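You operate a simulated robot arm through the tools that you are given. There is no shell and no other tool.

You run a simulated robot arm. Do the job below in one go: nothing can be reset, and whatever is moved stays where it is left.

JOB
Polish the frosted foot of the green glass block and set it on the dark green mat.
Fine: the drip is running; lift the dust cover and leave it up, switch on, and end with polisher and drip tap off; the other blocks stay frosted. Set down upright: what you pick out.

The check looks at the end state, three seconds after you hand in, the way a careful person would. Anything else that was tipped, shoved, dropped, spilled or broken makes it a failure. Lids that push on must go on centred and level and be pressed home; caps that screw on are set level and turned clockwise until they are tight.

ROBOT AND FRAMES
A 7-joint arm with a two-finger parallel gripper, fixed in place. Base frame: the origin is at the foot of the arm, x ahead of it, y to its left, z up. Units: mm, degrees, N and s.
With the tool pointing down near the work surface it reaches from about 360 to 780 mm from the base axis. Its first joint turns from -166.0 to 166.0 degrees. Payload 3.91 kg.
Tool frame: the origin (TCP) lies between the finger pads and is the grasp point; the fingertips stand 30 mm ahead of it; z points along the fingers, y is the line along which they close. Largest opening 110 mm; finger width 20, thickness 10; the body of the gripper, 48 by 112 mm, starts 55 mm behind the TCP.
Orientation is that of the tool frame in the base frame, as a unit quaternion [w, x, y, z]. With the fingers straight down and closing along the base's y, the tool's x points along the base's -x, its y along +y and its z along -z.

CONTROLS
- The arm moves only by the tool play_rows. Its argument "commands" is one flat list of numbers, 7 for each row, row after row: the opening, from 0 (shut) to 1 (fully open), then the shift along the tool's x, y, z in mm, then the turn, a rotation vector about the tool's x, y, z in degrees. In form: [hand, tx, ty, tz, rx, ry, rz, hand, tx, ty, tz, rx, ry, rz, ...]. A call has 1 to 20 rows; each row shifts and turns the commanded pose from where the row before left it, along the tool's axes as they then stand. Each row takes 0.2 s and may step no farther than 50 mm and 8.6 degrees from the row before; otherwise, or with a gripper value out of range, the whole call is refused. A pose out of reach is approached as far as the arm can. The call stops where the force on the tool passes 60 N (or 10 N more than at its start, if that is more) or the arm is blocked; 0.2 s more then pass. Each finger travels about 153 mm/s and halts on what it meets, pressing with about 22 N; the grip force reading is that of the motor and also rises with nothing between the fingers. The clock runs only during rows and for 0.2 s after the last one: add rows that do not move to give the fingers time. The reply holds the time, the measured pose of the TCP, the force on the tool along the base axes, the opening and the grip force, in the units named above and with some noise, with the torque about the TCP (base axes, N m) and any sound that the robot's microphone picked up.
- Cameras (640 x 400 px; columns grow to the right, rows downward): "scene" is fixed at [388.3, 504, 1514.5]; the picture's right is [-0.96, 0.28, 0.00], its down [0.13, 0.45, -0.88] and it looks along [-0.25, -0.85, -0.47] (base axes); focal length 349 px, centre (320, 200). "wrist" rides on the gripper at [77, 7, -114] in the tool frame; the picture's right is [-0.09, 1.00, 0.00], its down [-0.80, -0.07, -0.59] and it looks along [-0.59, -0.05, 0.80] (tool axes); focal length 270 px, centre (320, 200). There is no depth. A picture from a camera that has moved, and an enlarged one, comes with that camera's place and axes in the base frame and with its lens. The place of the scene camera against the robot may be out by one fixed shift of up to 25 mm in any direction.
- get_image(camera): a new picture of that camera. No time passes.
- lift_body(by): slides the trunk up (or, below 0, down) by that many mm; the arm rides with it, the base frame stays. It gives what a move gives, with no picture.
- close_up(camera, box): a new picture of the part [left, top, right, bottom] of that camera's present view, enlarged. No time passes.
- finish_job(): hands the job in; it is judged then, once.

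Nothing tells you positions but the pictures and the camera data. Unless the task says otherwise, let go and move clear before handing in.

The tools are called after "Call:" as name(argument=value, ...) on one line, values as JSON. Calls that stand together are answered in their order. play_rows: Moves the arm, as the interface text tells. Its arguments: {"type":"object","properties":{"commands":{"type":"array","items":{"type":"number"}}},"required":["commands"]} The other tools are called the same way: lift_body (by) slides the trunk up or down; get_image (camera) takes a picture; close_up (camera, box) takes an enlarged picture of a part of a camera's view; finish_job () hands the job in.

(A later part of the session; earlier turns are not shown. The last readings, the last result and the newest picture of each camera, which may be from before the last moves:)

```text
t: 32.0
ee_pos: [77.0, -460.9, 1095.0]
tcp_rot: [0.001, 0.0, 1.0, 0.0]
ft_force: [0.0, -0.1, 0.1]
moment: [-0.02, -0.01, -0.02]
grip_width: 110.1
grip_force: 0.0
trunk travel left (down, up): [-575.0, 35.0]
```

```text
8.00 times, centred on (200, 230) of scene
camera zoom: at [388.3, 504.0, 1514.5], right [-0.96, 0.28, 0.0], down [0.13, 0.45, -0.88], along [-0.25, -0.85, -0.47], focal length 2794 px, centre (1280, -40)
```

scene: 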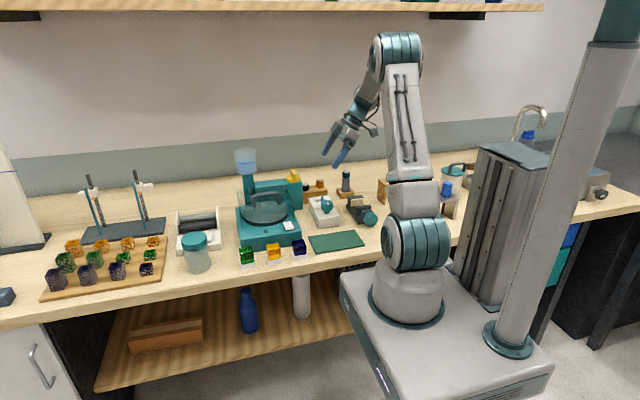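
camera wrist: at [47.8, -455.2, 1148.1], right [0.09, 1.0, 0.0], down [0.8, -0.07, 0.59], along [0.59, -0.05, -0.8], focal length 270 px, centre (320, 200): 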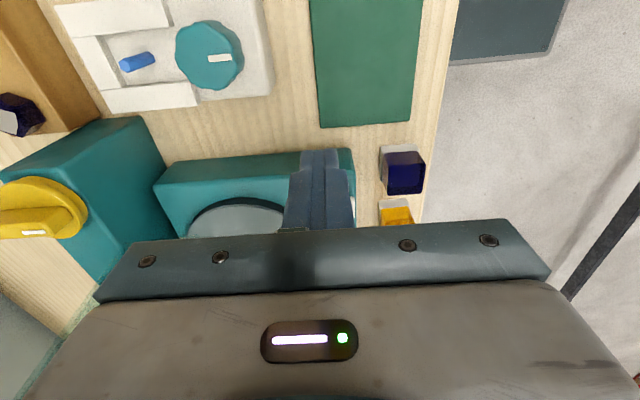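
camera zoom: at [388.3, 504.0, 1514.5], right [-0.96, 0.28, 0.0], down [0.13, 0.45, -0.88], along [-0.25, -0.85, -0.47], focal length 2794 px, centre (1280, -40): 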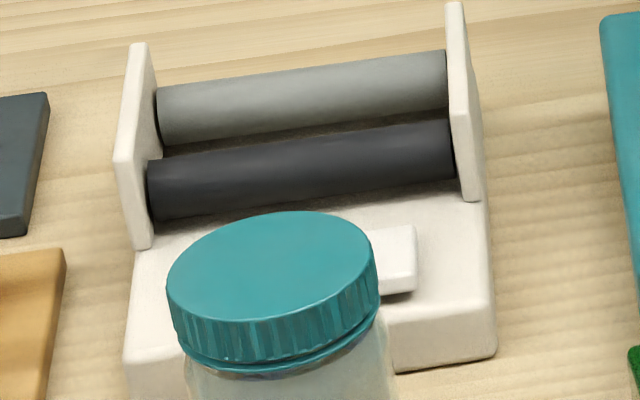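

The rocker is tilted with its front (robot-side) end raised; it spans about x 212–243, y -484…-436. I'll press that raised front end with closed fingers.

Call:
play_rows(commands=[0, -40, 4, 0, 0, 0, 0, 0, -40, 4, 0, 0, 0, 0, 0, -40, 4, 0, 0, 0, 0, 0, -33, 5, 0, 0, 0, 0, 0, 0, 0, 40, 0, 0, 0, 0, 0, 0, 40, 0, 0, 0, 0, 0, 0, 40, 0, 0, 0, 0, 0, 0, 0, 0, 0, 0])

Call:
close_up(camera="scene", box=[260, 195, 310, 235])

Call:
get_image(camera="wrist")

```text
t: 33.8
ee_pos: [229.2, -442.4, 973.4]
tcp_rot: [0.0, 0.0, 1.0, 0.0]
ft_force: [-0.7, 0.1, 0.6]
moment: [-0.02, -0.01, -0.01]
grip_width: 0.0
grip_force: 22.2
trunk travel left (down, up): [-575.0, 35.0]
```

```text
10.00 times, centred on (285, 215) of scene
camera zoom: at [388.3, 504.0, 1514.5], right [-0.96, 0.28, 0.0], down [0.13, 0.45, -0.88], along [-0.25, -0.85, -0.47], focal length 3492 px, centre (670, 50)
```

zoom: 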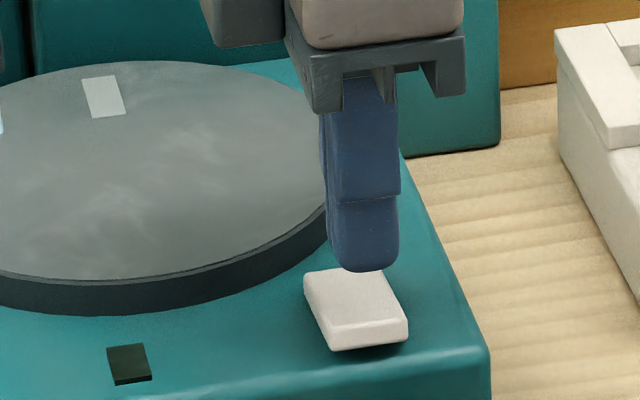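

```text
taken
camera wrist: at [151.7, -435.9, 1087.6], right [0.09, 1.0, 0.0], down [0.8, -0.07, 0.59], along [0.59, -0.05, -0.8], focal length 270 px, centre (320, 200)
```

wrist: 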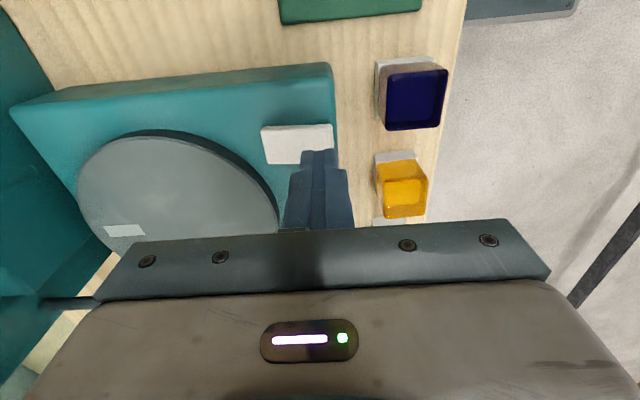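

Fingers are over the front end of the rocker. Pressing down in small steps.

Call:
play_rows(commands=[0, 0, 0, 10, 0, 0, 0, 0, 0, 0, 8, 0, 0, 0, 0, 0, 0, 4, 0, 0, 0, 0, 0, 0, 3, 0, 0, 0])

Call:
close_up(camera="scene", box=[260, 195, 310, 235])

```text
t: 34.8
ee_pos: [230.6, -441.6, 950.6]
tcp_rot: [0.0, 0.0, 1.0, 0.0]
ft_force: [-0.7, 3.1, 4.8]
moment: [0.08, 0.03, -0.04]
grip_width: 0.2
grip_force: 21.8
trunk travel left (down, up): [-575.0, 35.0]
```

```text
10.00 times, centred on (285, 215) of scene
camera zoom: at [388.3, 504.0, 1514.5], right [-0.96, 0.28, 0.0], down [0.13, 0.45, -0.88], along [-0.25, -0.85, -0.47], focal length 3492 px, centre (670, 50)
```

zoom: 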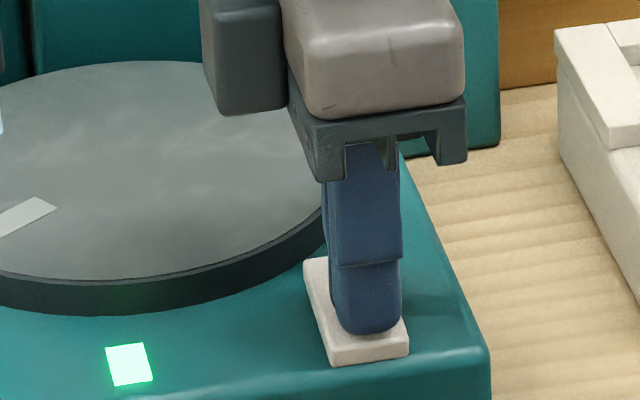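

The polisher is running — the lamp is green and the disc mark has moved. Now I'll lift off and go look at the green block.

Call:
play_rows(commands=[0, 0, 0, -25, 0, 0, 0, 0, 0, 0, -25, 0, 0, 0, 1, -25, 35, 0, 0, 0, 0, 1, -25, 35, 0, 0, 0, 0, 1, 0, 0, 0, 0, 0, 0, 1, 0, 0, 0, 0, 0, 0])

Call:
get_image(camera="wrist")

Call:
close_up(camera="wrist", box=[220, 60, 440, 230])

Call:
close_up(camera="scene", box=[225, 200, 325, 270])

```text
t: 36.2
ee_pos: [279.6, -373.4, 1001.7]
tcp_rot: [0.0, 0.0, 1.0, 0.0]
ft_force: [0.8, 0.8, -1.2]
moment: [0.05, -0.02, 0.03]
grip_width: 110.0
grip_force: 0.0
trunk travel left (down, up): [-575.0, 35.0]
```

```text
taken
camera wrist: at [201.8, -366.1, 1115.6], right [0.09, 1.0, 0.0], down [0.8, -0.07, 0.59], along [0.59, -0.05, -0.8], focal length 270 px, centre (320, 200)
```

wrist: 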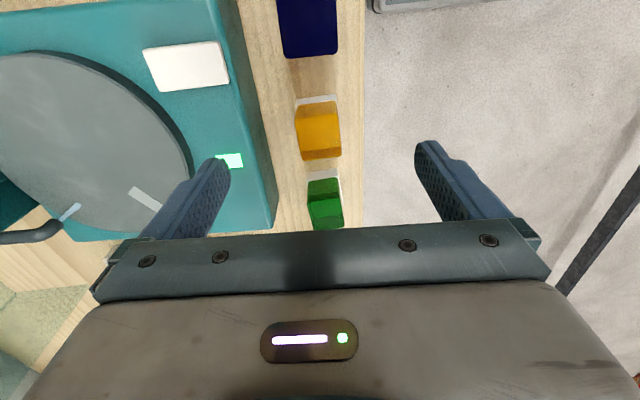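

```text
2.35 times, centred on (330, 145) of wrist
camera zoom: at [201.8, -366.1, 1115.6], right [0.09, 1.0, 0.0], down [0.8, -0.07, 0.59], along [0.59, -0.05, -0.8], focal length 636 px, centre (296, 329)
```

zoom: 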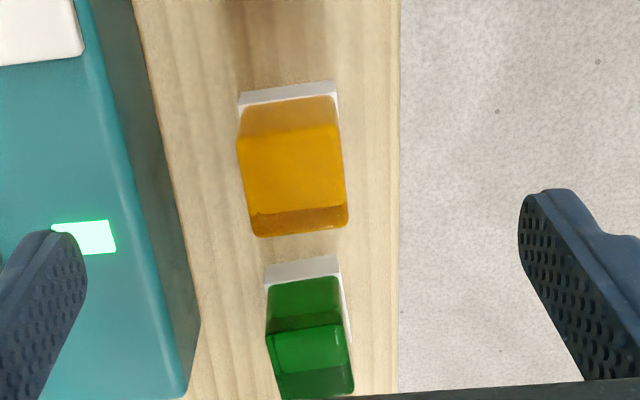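

```text
5.71 times, centred on (275, 235) of scene
camera zoom: at [388.3, 504.0, 1514.5], right [-0.96, 0.28, 0.0], down [0.13, 0.45, -0.88], along [-0.25, -0.85, -0.47], focal length 1996 px, centre (577, 0)
```

zoom: 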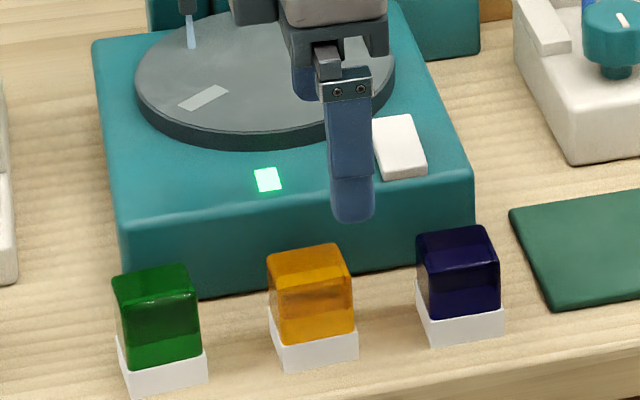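

The green block sits around x 363–403, y ≈ -374, top z ≈ 896, foot ~16 mm tall. I'll move over it with a narrower opening and check.

Call:
play_rows(commands=[0.65, -35, 0, 0, 0, 0, 0, 0.65, -35, 0, 0, 0, 0, 0, 0.65, -31, 0, 0, 0, 0, 0, 0.65, 0, 0, 30, 0, 0, 0, 0.65, 0, 0, 20, 0, 0, 0, 0.65, 0, 0, 0, 0, 0, 0])

Call:
close_up(camera="scene", box=[215, 220, 295, 276])

Call:
get_image(camera="wrist")

```text
t: 37.6
ee_pos: [380.2, -371.2, 950.4]
tcp_rot: [0.001, 0.0, 1.0, 0.0]
ft_force: [-0.4, -0.3, -0.9]
moment: [0.06, 0.01, 0.04]
grip_width: 71.6
grip_force: 0.0
trunk travel left (down, up): [-575.0, 35.0]
```

```text
7.14 times, centred on (255, 248) of scene
camera zoom: at [388.3, 504.0, 1514.5], right [-0.96, 0.28, 0.0], down [0.13, 0.45, -0.88], along [-0.25, -0.85, -0.47], focal length 2494 px, centre (784, -143)
```

zoom: 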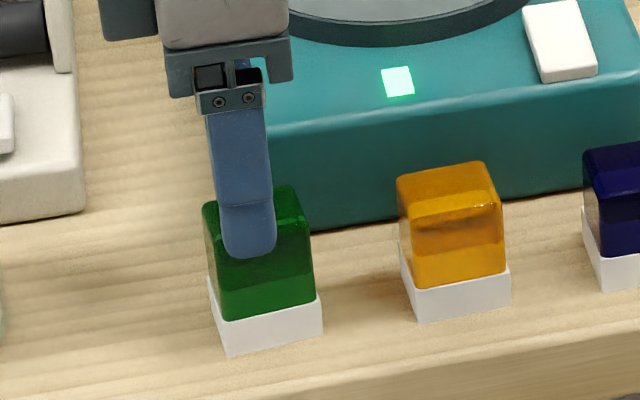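

```text
taken
camera wrist: at [303.1, -364.8, 1065.1], right [0.09, 1.0, 0.0], down [0.8, -0.07, 0.59], along [0.59, -0.05, -0.8], focal length 270 px, centre (320, 200)
```

wrist: 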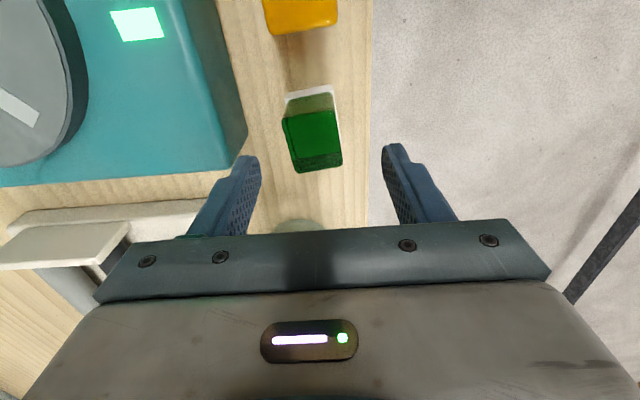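

Call:
close_up(camera="wrist", box=[230, 70, 400, 200])

```text
3.08 times, centred on (315, 135) of wrist
camera zoom: at [303.1, -364.8, 1065.1], right [0.09, 1.0, 0.0], down [0.8, -0.07, 0.59], along [0.59, -0.05, -0.8], focal length 832 px, centre (335, 400)
```

zoom: 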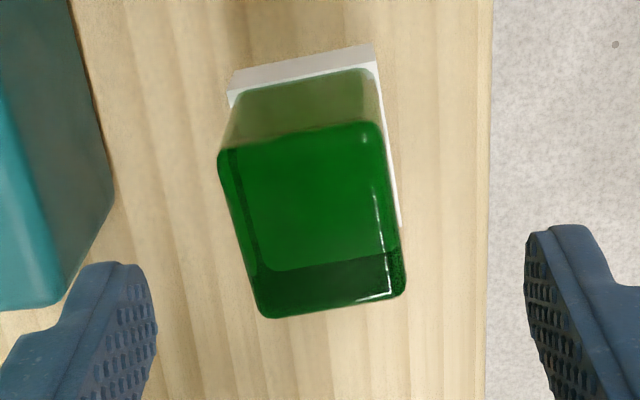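

From these views the block top is at about z 905 (bench ≈ 856, foot top ≈ 875), centred near (376, -374.5) and yawed about 5°. I'll align the hand and descend with the tips staying above the foot.

Call:
play_rows(commands=[0.65, 4, -3.3, 0, 0, 0, -4.8, 0.65, 0, 0, 15, 0, 0, 0, 0.65, 0, 0, 15, 0, 0, 0, 0.65, 0, 0, 10, 0, 0, 0, 0.65, 0, 0, 0, 0, 0, 0])

Call:
close_up(camera="scene", box=[215, 220, 295, 276])

Call:
close_up(camera="wrist", box=[210, 70, 420, 240])

```text
t: 38.8
ee_pos: [375.2, -375.3, 910.9]
tcp_rot: [0.0, -0.042, 0.999, 0.0]
ft_force: [-1.1, 0.3, -0.5]
moment: [0.0, -0.01, 0.04]
grip_width: 71.4
grip_force: 0.1
trunk travel left (down, up): [-575.0, 35.0]
```

```text
7.14 times, centred on (255, 248) of scene
camera zoom: at [388.3, 504.0, 1514.5], right [-0.96, 0.28, 0.0], down [0.13, 0.45, -0.88], along [-0.25, -0.85, -0.47], focal length 2494 px, centre (784, -143)
```

zoom: 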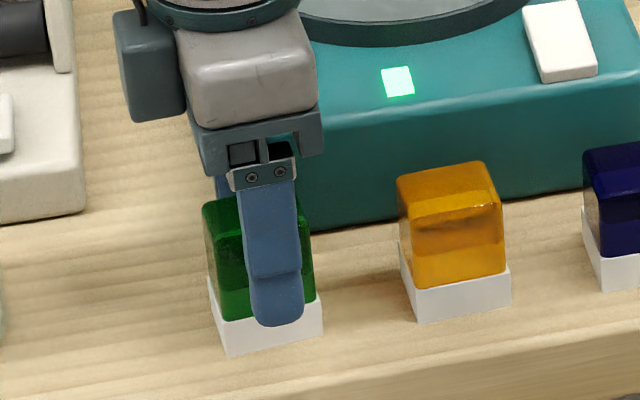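

```text
2.35 times, centred on (315, 155) of wrist
camera zoom: at [298.3, -376.2, 1025.4], right [0.0, 1.0, 0.0], down [0.8, 0.0, 0.59], along [0.59, 0.0, -0.8], focal length 636 px, centre (332, 306)
```

zoom: 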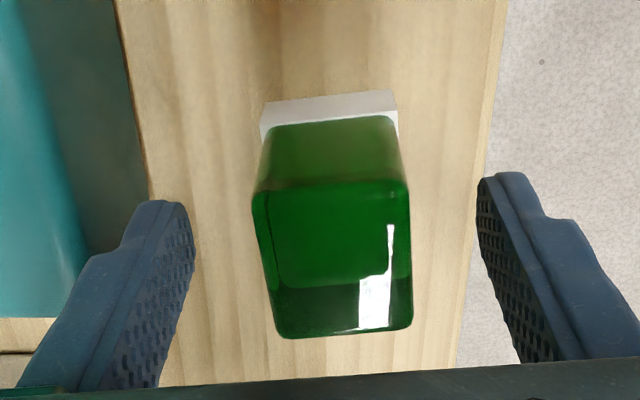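

Fingertips are about 5 mm above the foot line. Closing on the green body.

Call:
play_rows(commands=[0.45, 0, 0, 0, 0, 0, 0, 0.3, 0, 0, 0, 0, 0, 0, 0.15, 0, 0, 0, 0, 0, 0, 0.1, 0, 0, 0, 0, 0, 0, 0.1, 0, 0, 0, 0, 0, 0])

Call:
close_up(camera="scene", box=[215, 220, 295, 276])

Call:
close_up(camera="wrist", box=[210, 70, 420, 240])

```text
t: 40.0
ee_pos: [376.6, -376.3, 910.1]
tcp_rot: [0.0, -0.042, 0.999, 0.0]
ft_force: [2.0, 1.1, 0.4]
moment: [-0.02, -0.02, 0.04]
grip_width: 33.9
grip_force: 22.0
trunk travel left (down, up): [-575.0, 35.0]
```

```text
7.14 times, centred on (255, 248) of scene
camera zoom: at [388.3, 504.0, 1514.5], right [-0.96, 0.28, 0.0], down [0.13, 0.45, -0.88], along [-0.25, -0.85, -0.47], focal length 2494 px, centre (784, -143)
```

zoom: 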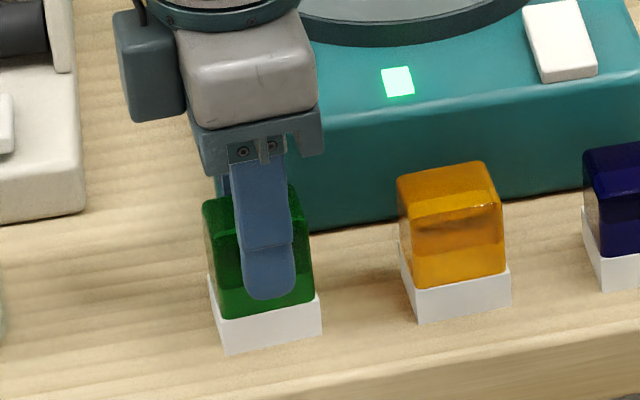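

```text
2.35 times, centred on (315, 155) of wrist
camera zoom: at [298.4, -376.1, 1025.5], right [0.0, 1.0, 0.0], down [0.8, 0.0, 0.59], along [0.59, 0.0, -0.8], focal length 636 px, centre (332, 306)
```

zoom: 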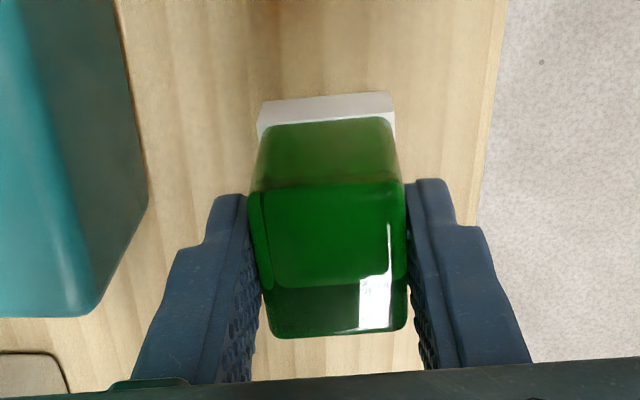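

Gripped at 34 mm. Lifting, squaring the hand, and carrying it over the disc.

Call:
play_rows(commands=[0.1, 0, 0, -10, 0, 0, 0, 0.1, 0, 0, -20, 0, 0, 0, 0.1, 0, 0, -30, 0, 0, 0, 0.1, 0, 0, -30, 0, 0, 0, 0.1, 0, 0, -30, 0, 0, 4.8, 0.1, 0, 0, 0, 0, 0, 0])

Call:
close_up(camera="scene", box=[205, 180, 325, 270])

```text
t: 41.4
ee_pos: [376.0, -374.8, 1033.3]
tcp_rot: [0.0, 0.001, 1.0, -0.001]
ft_force: [0.2, 0.4, -1.9]
moment: [-0.01, -0.02, 0.01]
grip_width: 33.8
grip_force: 21.6
trunk travel left (down, up): [-575.0, 35.0]
```

```text
4.44 times, centred on (265, 225) of scene
camera zoom: at [388.3, 504.0, 1514.5], right [-0.96, 0.28, 0.0], down [0.13, 0.45, -0.88], along [-0.25, -0.85, -0.47], focal length 1552 px, centre (564, 89)
```

zoom: 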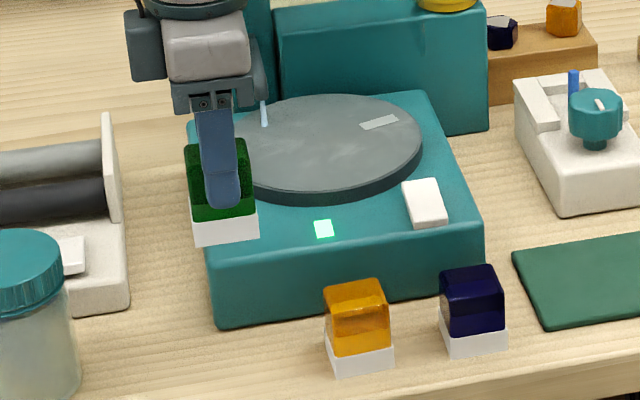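

Call:
play_rows(commands=[0.1, 28, -37, 0, 0, 0, 0, 0.1, 28, -37, 0, 0, 0, 0, 0.1, 28, -37, 0, 0, 0, 0, 0.1, 28, -37, 0, 0, 0, 0, 0.1, 0, 0, 20, 0, 0, 0, 0.1, 0, 0, 10, 0, 0, 0, 0.1, 0, 0, 0, 0, 0, 0])

Call:
close_up(camera="scene", box=[205, 180, 325, 270])

Call:
get_image(camera="wrist")

```text
t: 43.0
ee_pos: [264.0, -522.2, 1000.4]
tcp_rot: [0.0, 0.0, 1.0, 0.0]
ft_force: [0.7, 0.3, -1.8]
moment: [0.01, -0.04, 0.02]
grip_width: 33.9
grip_force: 21.9
trunk travel left (down, up): [-575.0, 35.0]
```

```text
4.44 times, centred on (265, 225) of scene
camera zoom: at [388.3, 504.0, 1514.5], right [-0.96, 0.28, 0.0], down [0.13, 0.45, -0.88], along [-0.25, -0.85, -0.47], focal length 1552 px, centre (564, 89)
```

zoom: 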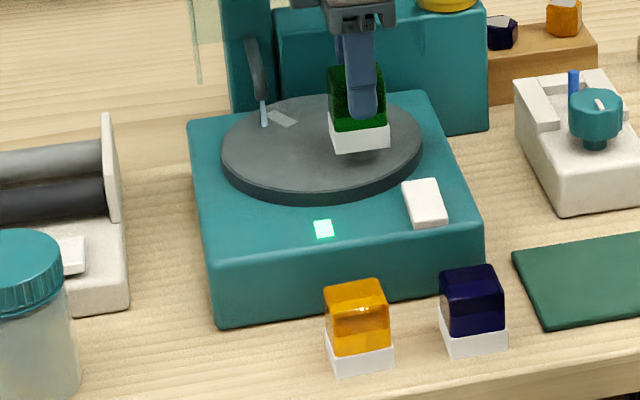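

```text
taken
camera wrist: at [187.3, -516.7, 1115.0], right [0.09, 1.0, 0.0], down [0.8, -0.07, 0.59], along [0.59, -0.05, -0.8], focal length 270 px, centre (320, 200)
```

wrist: 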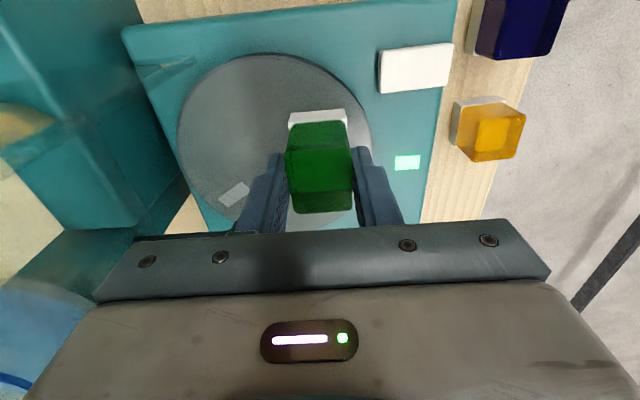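

Block is above the disc. Lowering gently until the foot meets the disc.

Call:
play_rows(commands=[0.1, 0, 0, 4, 0, 0, 0, 0.1, 0, 0, 4, 0, 0, 0, 0.1, 0, 0, 3, 0, 0, 0, 0.1, 0, 0, 0, 0, 0, 0])

Call:
close_up(camera="scene", box=[250, 190, 310, 235])

```text
t: 44.0
ee_pos: [264.2, -523.7, 989.5]
tcp_rot: [-0.001, 0.0, 1.0, 0.0]
ft_force: [0.3, 0.2, -1.9]
moment: [-0.01, -0.02, 0.02]
grip_width: 33.7
grip_force: 22.0
trunk travel left (down, up): [-575.0, 35.0]
```

```text
8.89 times, centred on (280, 212) of scene
camera zoom: at [388.3, 504.0, 1514.5], right [-0.96, 0.28, 0.0], down [0.13, 0.45, -0.88], along [-0.25, -0.85, -0.47], focal length 3104 px, centre (676, 89)
```

zoom: 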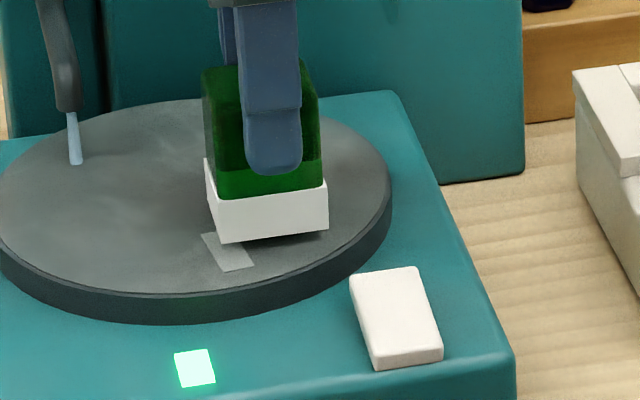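

Call:
play_rows(commands=[0.1, 0, 0, 3, 0, 0, 0, 0.1, 0, 0, 2, 0, 0, 0, 0.1, 0, 0, 0, 0, 0, 0])

Call:
play_rows(commands=[0.1, 0, 0, 2, 0, 0, 0, 0.1, 0, 0, 0, 0, 0, 0])

Call:
close_up(camera="scene", box=[250, 190, 310, 235])

```text
t: 44.8
ee_pos: [265.5, -523.2, 983.9]
tcp_rot: [0.0, -0.001, 1.0, 0.0]
ft_force: [-0.3, -0.4, -2.3]
moment: [0.02, -0.03, -0.02]
grip_width: 33.8
grip_force: 22.1
trunk travel left (down, up): [-575.0, 35.0]
```

```text
t: 45.4
ee_pos: [264.5, -523.5, 982.2]
tcp_rot: [0.0, 0.0, 1.0, 0.0]
ft_force: [-0.3, 0.0, -1.4]
moment: [-0.03, -0.02, -0.03]
grip_width: 34.0
grip_force: 21.9
trunk travel left (down, up): [-575.0, 35.0]
```

```text
8.89 times, centred on (280, 212) of scene
camera zoom: at [388.3, 504.0, 1514.5], right [-0.96, 0.28, 0.0], down [0.13, 0.45, -0.88], along [-0.25, -0.85, -0.47], focal length 3104 px, centre (676, 89)
```

zoom: 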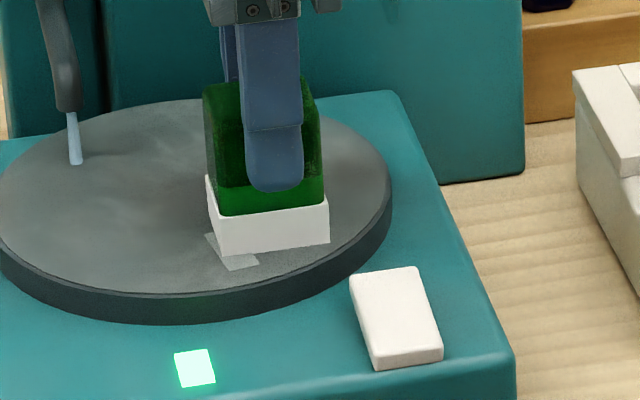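

Call:
play_rows(commands=[0.1, 0, 0, 2, 0, 0, 0, 0.1, 0, 0, 0, 0, 0, 0])

Call:
play_rows(commands=[0.1, 0, 0, 2, 0, 0, 0, 0.1, 0, 0, 0, 0, 0, 0])

Call:
play_rows(commands=[0.1, 0, 0, 1.5, 0, 0, 0, 0.1, 0, 0, 0, 0, 0, 0])

```text
t: 46.0
ee_pos: [264.2, -522.9, 982.3]
tcp_rot: [0.002, 0.0, 1.0, -0.002]
ft_force: [-0.3, 0.8, 13.0]
moment: [0.16, 0.14, -0.02]
grip_width: 33.8
grip_force: 22.2
trunk travel left (down, up): [-575.0, 35.0]
```

```text
t: 46.6
ee_pos: [264.1, -523.4, 979.8]
tcp_rot: [0.001, 0.001, 1.0, -0.001]
ft_force: [2.8, -0.7, 13.8]
moment: [0.03, -0.04, -0.02]
grip_width: 33.7
grip_force: 22.0
trunk travel left (down, up): [-575.0, 35.0]
```

```text
t: 47.2
ee_pos: [264.0, -523.9, 978.6]
tcp_rot: [0.0, 0.0, 1.0, 0.0]
ft_force: [0.0, -0.5, 14.1]
moment: [0.07, 0.0, 0.02]
grip_width: 33.8
grip_force: 22.4
trunk travel left (down, up): [-575.0, 35.0]
```

The foot is pressing on the disc with about 14 N (the grip gives slightly beyond that). I'll ease back a touch and hold to polish, then check.

Call:
play_rows(commands=[0.1, 0, 0, -1, 0, 0, 0, 0.1, 0, 0, 0, 0, 0, 0, 0.1, 0, 0, 0, 0, 0, 0, 0.1, 0, 0, 0, 0, 0, 0, 0.1, 0, 0, 0, 0, 0, 0, 0.1, 0, 0, 0, 0, 0, 0, 0.1, 0, 0, 0, 0, 0, 0, 0.1, 0, 0, 0, 0, 0, 0])

Call:
close_up(camera="scene", box=[250, 190, 310, 235])

Call:
close_up(camera="wrist", box=[210, 70, 420, 240])

```text
t: 49.0
ee_pos: [265.2, -523.9, 978.4]
tcp_rot: [0.0, 0.0, 1.0, 0.0]
ft_force: [-0.1, -0.5, -2.7]
moment: [0.0, 0.03, -0.03]
grip_width: 33.8
grip_force: 22.2
trunk travel left (down, up): [-575.0, 35.0]
```

```text
8.89 times, centred on (280, 212) of scene
camera zoom: at [388.3, 504.0, 1514.5], right [-0.96, 0.28, 0.0], down [0.13, 0.45, -0.88], along [-0.25, -0.85, -0.47], focal length 3104 px, centre (676, 89)
```

zoom: 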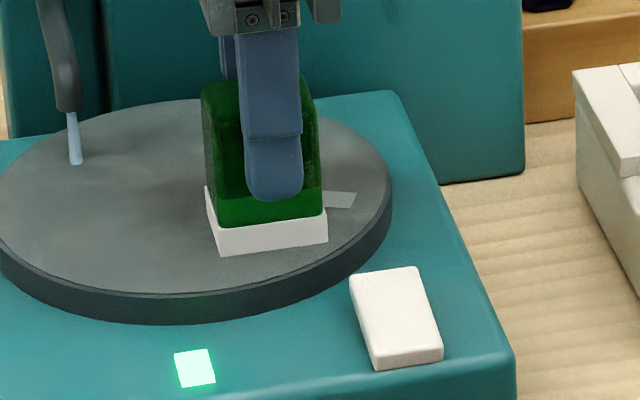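

```text
2.35 times, centred on (315, 155) of wrist
camera zoom: at [187.6, -517.4, 1093.3], right [0.09, 1.0, 0.0], down [0.8, -0.07, 0.59], along [0.59, -0.05, -0.8], focal length 636 px, centre (332, 306)
```

zoom: 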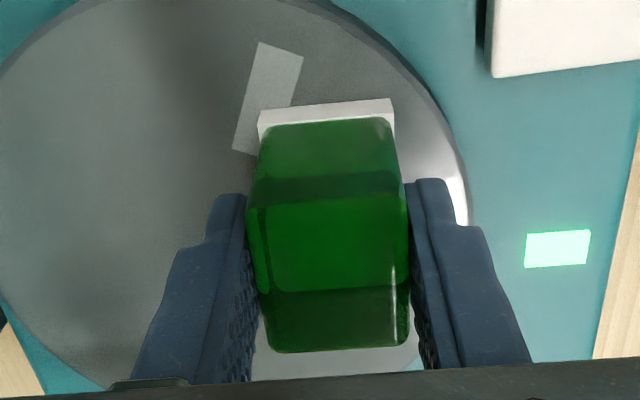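

The white frosted foot is visibly shrinking (about 18 mm → 12 mm), so polishing works under pressure. I'll keep feeding down gently.

Call:
play_rows(commands=[0.1, 0, 0, 2, 0, 0, 0, 0.1, 0, 0, 0, 0, 0, 0])

Call:
play_rows(commands=[0.1, 0, 0, 0, 0, 0, 0, 0.1, 0, 0, 0, 0, 0, 0, 0.1, 0, 0, 0, 0, 0, 0])

Call:
close_up(camera="scene", box=[250, 190, 310, 235])

```text
t: 49.6
ee_pos: [265.0, -523.7, 978.8]
tcp_rot: [0.0, 0.0, 1.0, -0.001]
ft_force: [0.5, -1.6, 8.7]
moment: [0.12, 0.03, -0.03]
grip_width: 34.0
grip_force: 22.1
trunk travel left (down, up): [-575.0, 35.0]
```

```text
t: 50.4
ee_pos: [263.6, -523.9, 975.6]
tcp_rot: [0.0, 0.0, 1.0, 0.0]
ft_force: [3.0, -3.9, 14.0]
moment: [-0.02, 0.0, -0.01]
grip_width: 34.1
grip_force: 22.1
trunk travel left (down, up): [-575.0, 35.0]
```

```text
8.89 times, centred on (280, 212) of scene
camera zoom: at [388.3, 504.0, 1514.5], right [-0.96, 0.28, 0.0], down [0.13, 0.45, -0.88], along [-0.25, -0.85, -0.47], focal length 3104 px, centre (676, 89)
```

zoom: 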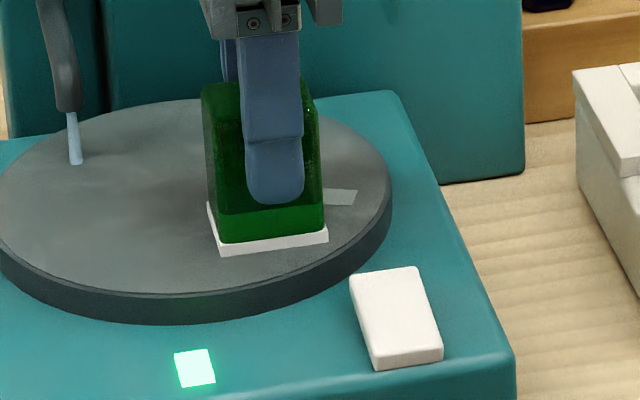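

The foot is clearing from top down, while the block slides slightly in the grip at ~14 N. I'll hold position now without pushing further.

Call:
play_rows(commands=[0.1, 0, 0, 0, 0, 0, 0, 0.1, 0, 0, 0, 0, 0, 0])

Call:
close_up(camera="scene", box=[250, 190, 310, 235])

```text
t: 51.0
ee_pos: [264.1, -523.1, 977.5]
tcp_rot: [0.0, 0.001, 1.0, 0.0]
ft_force: [2.0, -4.4, 14.2]
moment: [-0.03, -0.06, -0.02]
grip_width: 33.8
grip_force: 21.9
trunk travel left (down, up): [-575.0, 35.0]
```

```text
8.89 times, centred on (280, 212) of scene
camera zoom: at [388.3, 504.0, 1514.5], right [-0.96, 0.28, 0.0], down [0.13, 0.45, -0.88], along [-0.25, -0.85, -0.47], focal length 3104 px, centre (676, 89)
```

zoom: 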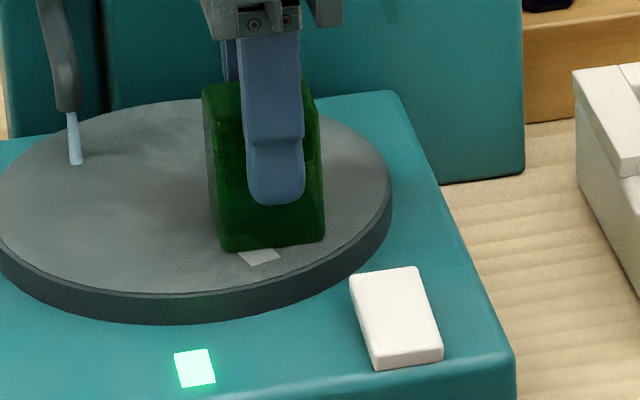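

The foot is now clear green glass. Lifting off the disc and inspecting.

Call:
play_rows(commands=[0.1, 0, 0, -10, 0, 0, 0, 0.1, 0, 0, -20, 0, 0, 0, 0.1, 0, 0, -20, 0, 0, 0, 0.1, 0, 0, 0, 0, 0, 0])

Call:
close_up(camera="scene", box=[240, 180, 320, 235])

Call:
close_up(camera="wrist", box=[210, 70, 420, 240])

```text
t: 52.0
ee_pos: [264.8, -523.2, 1027.4]
tcp_rot: [0.0, 0.0, 1.0, 0.0]
ft_force: [-0.1, 0.3, -1.6]
moment: [-0.04, 0.0, 0.0]
grip_width: 33.4
grip_force: 22.0
trunk travel left (down, up): [-575.0, 35.0]
```

```text
7.27 times, centred on (280, 208) of scene
camera zoom: at [388.3, 504.0, 1514.5], right [-0.96, 0.28, 0.0], down [0.13, 0.45, -0.88], along [-0.25, -0.85, -0.47], focal length 2540 px, centre (611, 146)
```

zoom: 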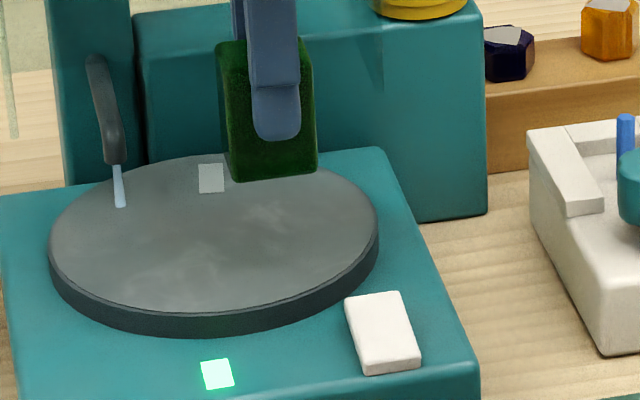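

```text
2.35 times, centred on (315, 155) of wrist
camera zoom: at [187.1, -517.7, 1142.4], right [0.09, 1.0, 0.0], down [0.8, -0.07, 0.59], along [0.59, -0.05, -0.8], focal length 636 px, centre (332, 306)
```

zoom: 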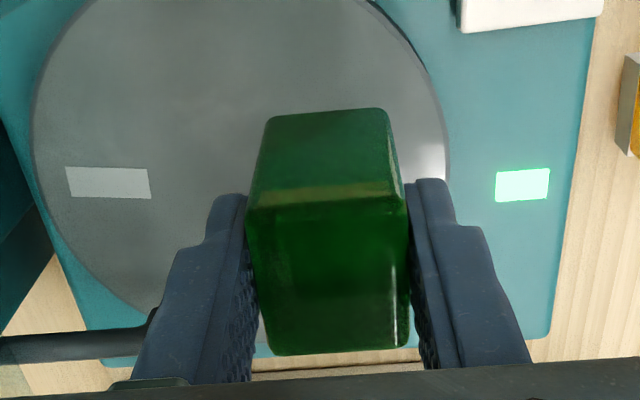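

The block is fully clear. Next I'll carry it to the dark green mat, centred near (80, -416).

Call:
play_rows(commands=[0.1, 0, 27, 0, 0, 0, 0, 0.1, 0, 27, 0, 0, 0, 0, 0.1, 20, 27, 0, 0, 0, 0, 0.1, 30, 26, 0, 0, 0, 0, 0.1, 35, 0, 0, 0, 0, 0, 0.1, 35, 0, 0, 0, 0, 0, 0.1, 35, 0, 0, 0, 0, 0, 0.1, 30, 0, 0, 0, 0, 0, 0.1, 0, 0, 30, 0, 0, 0, 0.1, 0, 0, 30, 0, 0, 0, 0.1, 0, 0, 0, 0, 0, 0])

Call:
close_up(camera="scene", box=[290, 190, 390, 260])

Call:
get_image(camera="wrist")

```text
t: 54.4
ee_pos: [79.1, -415.9, 964.4]
tcp_rot: [-0.001, 0.0, 1.0, 0.0]
ft_force: [-0.5, 0.5, -1.6]
moment: [0.0, -0.01, -0.03]
grip_width: 33.9
grip_force: 21.9
trunk travel left (down, up): [-575.0, 35.0]
```

```text
5.71 times, centred on (340, 225) of scene
camera zoom: at [388.3, 504.0, 1514.5], right [-0.96, 0.28, 0.0], down [0.13, 0.45, -0.88], along [-0.25, -0.85, -0.47], focal length 1996 px, centre (206, 57)
```

zoom: 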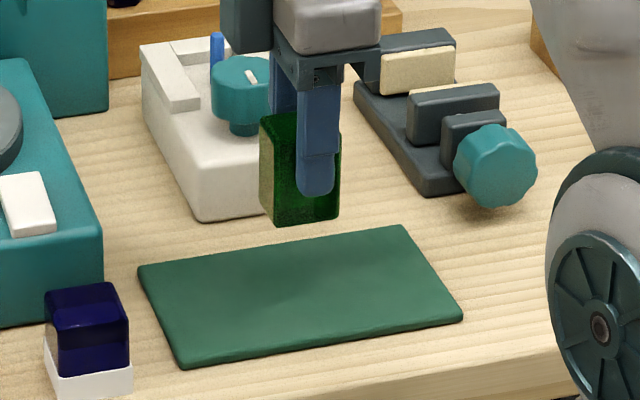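

```text
taken
camera wrist: at [0.9, -410.3, 1079.4], right [0.09, 1.0, 0.0], down [0.8, -0.07, 0.59], along [0.59, -0.05, -0.8], focal length 270 px, centre (320, 200)
```

wrist: 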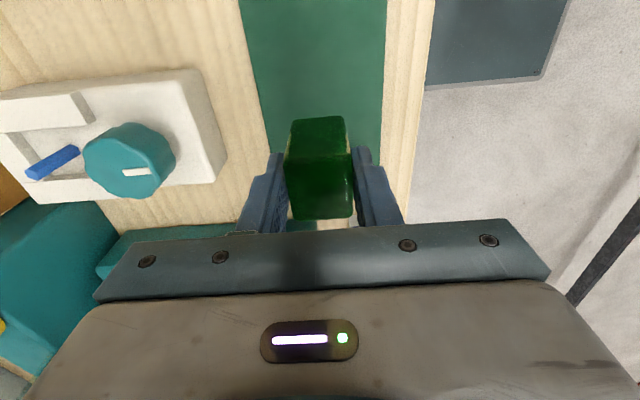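

Call:
play_rows(commands=[0.1, 0, 0, 20, 0, 0, 0, 0.1, 0, 0, 15, 0, 0, 0, 0.1, 0, 0, 10, 0, 0, 0, 0.1, 0, 0, 4, 0, 0, 0, 0.1, 0, 0, 0, 0, 0, 0])

Call:
play_rows(commands=[0.1, 0, 0, 3, 0, 0, 0, 0.1, 0, 0, 0, 0, 0, 0])

Call:
close_up(camera="scene", box=[300, 200, 380, 256])

```text
t: 55.6
ee_pos: [79.4, -416.2, 916.9]
tcp_rot: [0.0, 0.0, 1.0, 0.0]
ft_force: [-1.3, 0.2, -2.9]
moment: [-0.03, -0.03, 0.01]
grip_width: 33.8
grip_force: 21.8
trunk travel left (down, up): [-575.0, 35.0]
```

```text
t: 56.2
ee_pos: [78.6, -417.2, 913.9]
tcp_rot: [0.0, 0.0, 1.0, 0.0]
ft_force: [-0.1, 0.3, -1.6]
moment: [0.0, 0.01, 0.01]
grip_width: 33.9
grip_force: 21.3
trunk travel left (down, up): [-575.0, 35.0]
```

```text
7.14 times, centred on (340, 228) of scene
camera zoom: at [388.3, 504.0, 1514.5], right [-0.96, 0.28, 0.0], down [0.13, 0.45, -0.88], along [-0.25, -0.85, -0.47], focal length 2494 px, centre (177, 0)
```

zoom: 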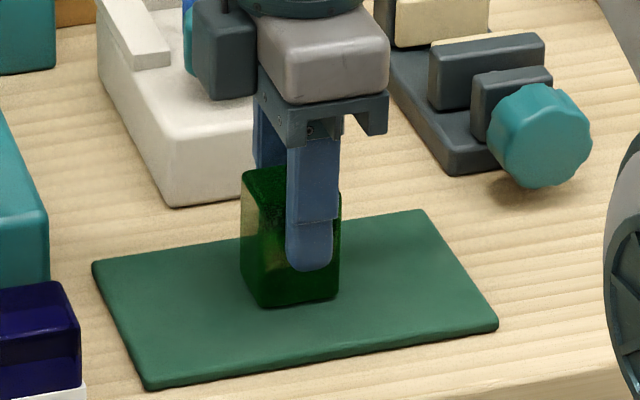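

Call:
play_rows(commands=[0.1, 0, 0, 2, 0, 0, 0, 0.1, 0, 0, 0, 0, 0, 0])

Call:
play_rows(commands=[0.1, 0, 0, 2, 0, 0, 0, 0.1, 0, 0, 0, 0, 0, 0])

```text
t: 56.8
ee_pos: [79.3, -416.9, 912.9]
tcp_rot: [0.0, 0.001, 1.0, -0.001]
ft_force: [0.7, 0.9, 13.0]
moment: [0.14, 0.03, -0.09]
grip_width: 33.6
grip_force: 22.1
trunk travel left (down, up): [-575.0, 35.0]
```

```text
t: 57.4
ee_pos: [78.5, -416.0, 912.5]
tcp_rot: [0.0, 0.0, 1.0, -0.001]
ft_force: [2.0, 0.1, 13.8]
moment: [0.08, -0.04, 0.0]
grip_width: 33.7
grip_force: 22.7
trunk travel left (down, up): [-575.0, 35.0]
```

The block is seated on the mat. Releasing.

Call:
play_rows(commands=[0.1, 0, 0, -1.5, 0, 0, 0, 0.35, 0, 0, 0, 0, 0, 0, 0.5, 0, 0, 0, 0, 0, 0, 0.6, 0, 0, 0, 0, 0, 0, 0.6, 0, 0, 0, 0, 0, 0, 0.6, 0, 0, -15, 0, 0, 0, 0.6, 0, 0, -25, 0, 0, 0, 0.6, 0, 0, -30, 0, 0, 0, 0.6, 0, 0, -30, 0, 0, 0, 0.6, 0, 0, 0, 0, 0, 0])

Call:
close_up(camera="scene", box=[290, 190, 390, 260])

Call:
get_image(camera="wrist")

```text
t: 59.6
ee_pos: [76.4, -414.9, 1015.2]
tcp_rot: [0.0, 0.0, 1.0, 0.0]
ft_force: [-0.4, 0.5, 0.1]
moment: [0.0, 0.02, -0.02]
grip_width: 65.8
grip_force: 0.1
trunk travel left (down, up): [-575.0, 35.0]
```

```text
5.71 times, centred on (340, 225) of scene
camera zoom: at [388.3, 504.0, 1514.5], right [-0.96, 0.28, 0.0], down [0.13, 0.45, -0.88], along [-0.25, -0.85, -0.47], focal length 1996 px, centre (206, 57)
```

zoom: 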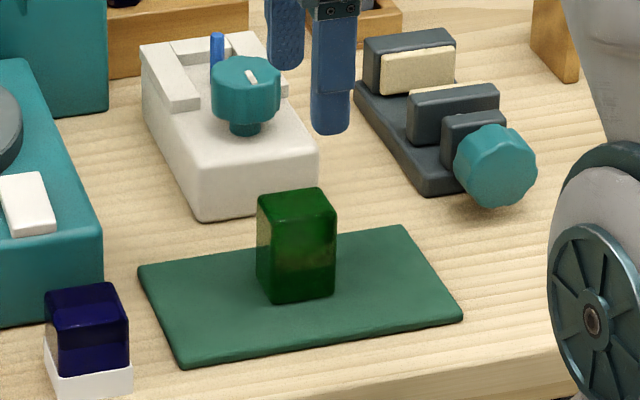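

```text
taken
camera wrist: at [-0.3, -408.9, 1128.4], right [0.09, 1.0, 0.0], down [0.8, -0.07, 0.59], along [0.59, -0.05, -0.8], focal length 270 px, centre (320, 200)
```

wrist: 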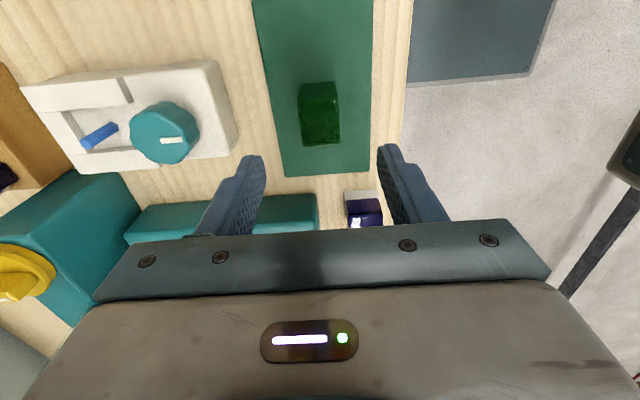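

The block stands upright on the mat. Now I'll go back to the rocker and press its rear end to switch off.

Call:
play_rows(commands=[0.6, 0, 0, -10, 0, 0, 0, 0, -38, -15, 0, 0, 0, 0, 0, -38, -15, 0, 0, 0, 0, 0, -38, -15, 0, 0, 0, 0, 0, -39.5, -14, 0, 0, 0, 0, 0, 0, 0, 30, 0, 0, 0, 0, 0, 0, 22, 0, 0, 0, 0, 0, 0, 0, 0, 0, 0])

Call:
close_up(camera="scene", box=[255, 190, 315, 235])

Call:
close_up(camera="wrist", box=[210, 70, 420, 240])

```text
t: 61.4
ee_pos: [232.2, -476.8, 971.3]
tcp_rot: [0.0, -0.001, 1.0, 0.0]
ft_force: [0.8, 0.0, -0.6]
moment: [-0.03, 0.0, 0.01]
grip_width: 0.0
grip_force: 22.0
trunk travel left (down, up): [-575.0, 35.0]
```

```text
8.89 times, centred on (285, 212) of scene
camera zoom: at [388.3, 504.0, 1514.5], right [-0.96, 0.28, 0.0], down [0.13, 0.45, -0.88], along [-0.25, -0.85, -0.47], focal length 3104 px, centre (631, 89)
```

zoom: 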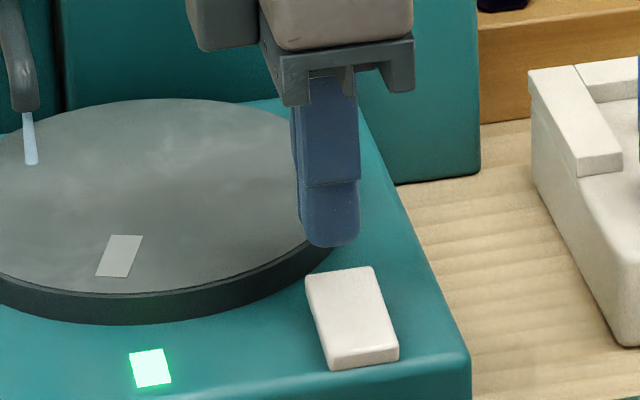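

```text
2.35 times, centred on (315, 155) of wrist
camera zoom: at [155.8, -469.4, 1085.5], right [0.09, 1.0, 0.0], down [0.8, -0.07, 0.59], along [0.59, -0.05, -0.8], focal length 636 px, centre (332, 306)
```

zoom: 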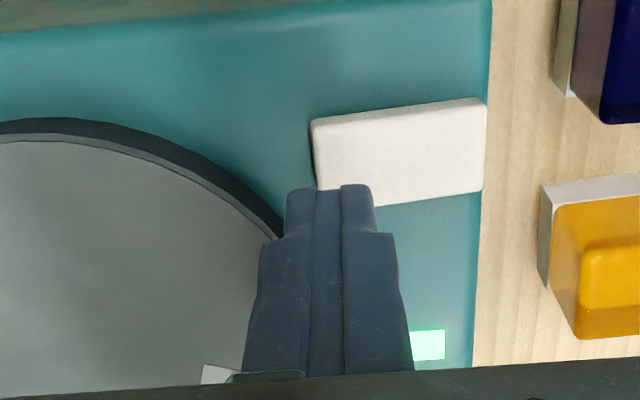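

I'll shift slightly to (227, -470) so the press lands squarely on the rear end, then press.

Call:
play_rows(commands=[0, 5, 7, 0, 0, 0, 0, 0, 0, 0, 10, 0, 0, 0, 0, 0, 0, 6, 0, 0, 0, 0, 0, 0, 3, 0, 0, 0, 0, 0, 0, 3, 0, 0, 0])

Call:
close_up(camera="scene", box=[255, 190, 315, 235])

```text
t: 62.6
ee_pos: [227.9, -469.2, 950.9]
tcp_rot: [0.001, 0.0, 1.0, -0.003]
ft_force: [1.6, -5.2, 15.1]
moment: [0.02, -0.02, -0.02]
grip_width: 0.1
grip_force: 21.6
trunk travel left (down, up): [-575.0, 35.0]
```

```text
8.89 times, centred on (285, 212) of scene
camera zoom: at [388.3, 504.0, 1514.5], right [-0.96, 0.28, 0.0], down [0.13, 0.45, -0.88], along [-0.25, -0.85, -0.47], focal length 3104 px, centre (631, 89)
```

zoom: 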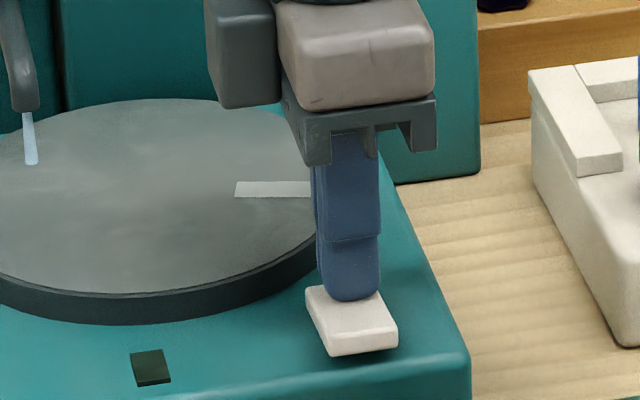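

The polisher is off. Next, raise and move to view the yellow drip tap from the left side.

Call:
play_rows(commands=[0, 0, 0, -30, 0, 0, 0, 0, 0, 0, -40, 0, 0, 0, 0, 0, 0, -40, 0, 0, 0, 0, 0, 0, -40, 0, 0, 0, 0, 0, 0, -30, 0, 0, 0, 0.3, 40, 0, 0, 0, 0, 0, 0.3, 40, 0, 0, 0, 0, 0, 0.5, 40, 0, 0, 0, 0, 0, 0.5, 30, 0, 0, 0, 0, 0, 1, 0, -40, 0, 0, 0, 0, 1, 0, -40, 0, 0, 0, 0, 1, 0, -40, 0, 0, 0, 0, 1, 0, -40, 0, 0, 0, 0, 1, 0, -20, 0, 0, 0, 0, 1, 0, 0, 0, 0, 0, 0])

Call:
get_image(camera="wrist")

Call:
close_up(camera="wrist", box=[210, 60, 430, 230])

Call:
get_image(camera="scene")

```text
t: 65.8
ee_pos: [79.2, -647.8, 1127.0]
tcp_rot: [0.0, 0.0, 1.0, 0.0]
ft_force: [-1.0, 0.5, 0.6]
moment: [-0.02, -0.02, 0.0]
grip_width: 109.9
grip_force: 0.1
trunk travel left (down, up): [-575.0, 35.0]
```

```text
taken
camera wrist: at [0.9, -641.5, 1242.7], right [0.09, 1.0, 0.0], down [0.8, -0.07, 0.59], along [0.59, -0.05, -0.8], focal length 270 px, centre (320, 200)
```

wrist: 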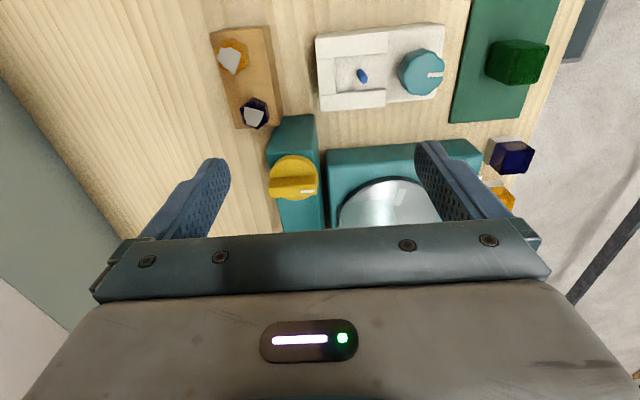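

```text
2.35 times, centred on (320, 145) of wrist
camera zoom: at [0.9, -641.5, 1242.7], right [0.09, 1.0, 0.0], down [0.8, -0.07, 0.59], along [0.59, -0.05, -0.8], focal length 636 px, centre (320, 329)
```

zoom: 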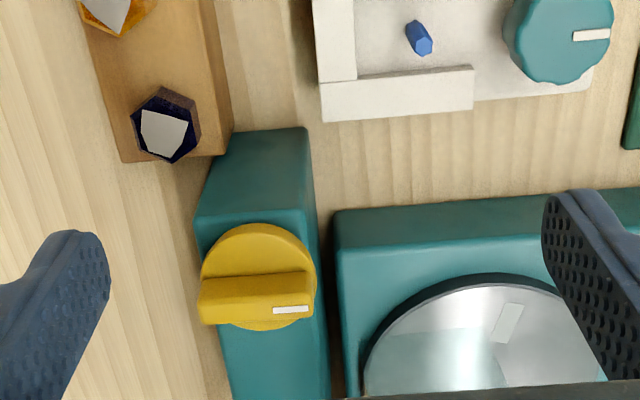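

```text
taken
```

scene: 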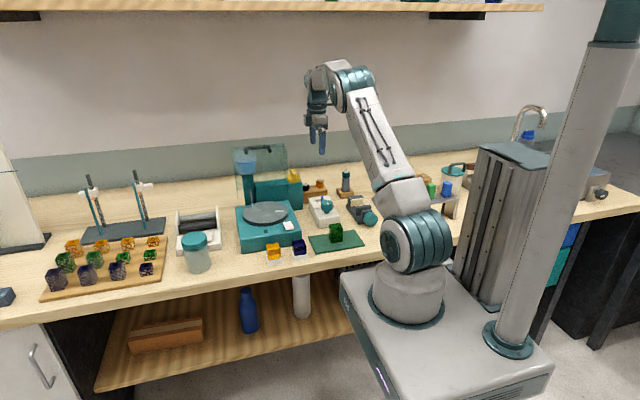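

The lamp is off. The tap's bar runs along y, about x 150–169, y -708…-657, top z≈1009, with its mark toward the front. I'll turn the hand (camera toward the back) so it can grip the bar and turn it clockwise without touching the cover.

Call:
play_rows(commands=[0.6, 0, 0, 0, 0, 0, -8.5, 0.6, 0, 0, 0, 0, 0, -8.5, 0.6, 0, 0, 0, 0, 0, -8.5, 0.6, 0, 0, 0, 0, 0, -8.5, 0.6, 0, 0, 0, 0, 0, -8.5, 0.6, 0, 0, 0, 0, 0, -8.5, 0.6, 0, 0, 0, 0, 0, -8.5, 0.6, 0, 0, 0, 0, 0, -8.5, 0.6, 0, 0, 0, 0, 0, -8.5, 0.6, 0, 0, 0, 0, 0, -8.5, 0.6, 0, 0, 0, 0, 0, -5, 0.6, 0, 0, 0, 0, 0, 0])

Call:
get_image(camera="wrist")

```text
t: 68.4
ee_pos: [78.0, -648.9, 1128.1]
tcp_rot: [-0.001, 0.708, -0.706, 0.001]
ft_force: [0.6, 0.8, 0.1]
moment: [0.05, 0.01, 0.02]
grip_width: 65.7
grip_force: 0.0
trunk travel left (down, up): [-575.0, 35.0]
```

```text
taken
camera wrist: at [70.7, -725.7, 1242.4], right [-1.0, 0.09, 0.0], down [0.07, 0.8, 0.59], along [0.05, 0.59, -0.8], focal length 270 px, centre (320, 200)
```

wrist: 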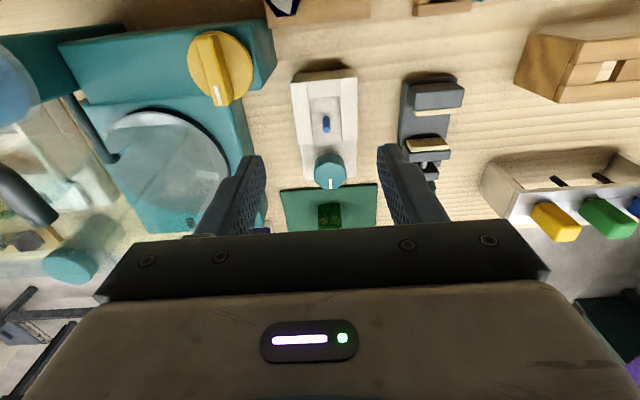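

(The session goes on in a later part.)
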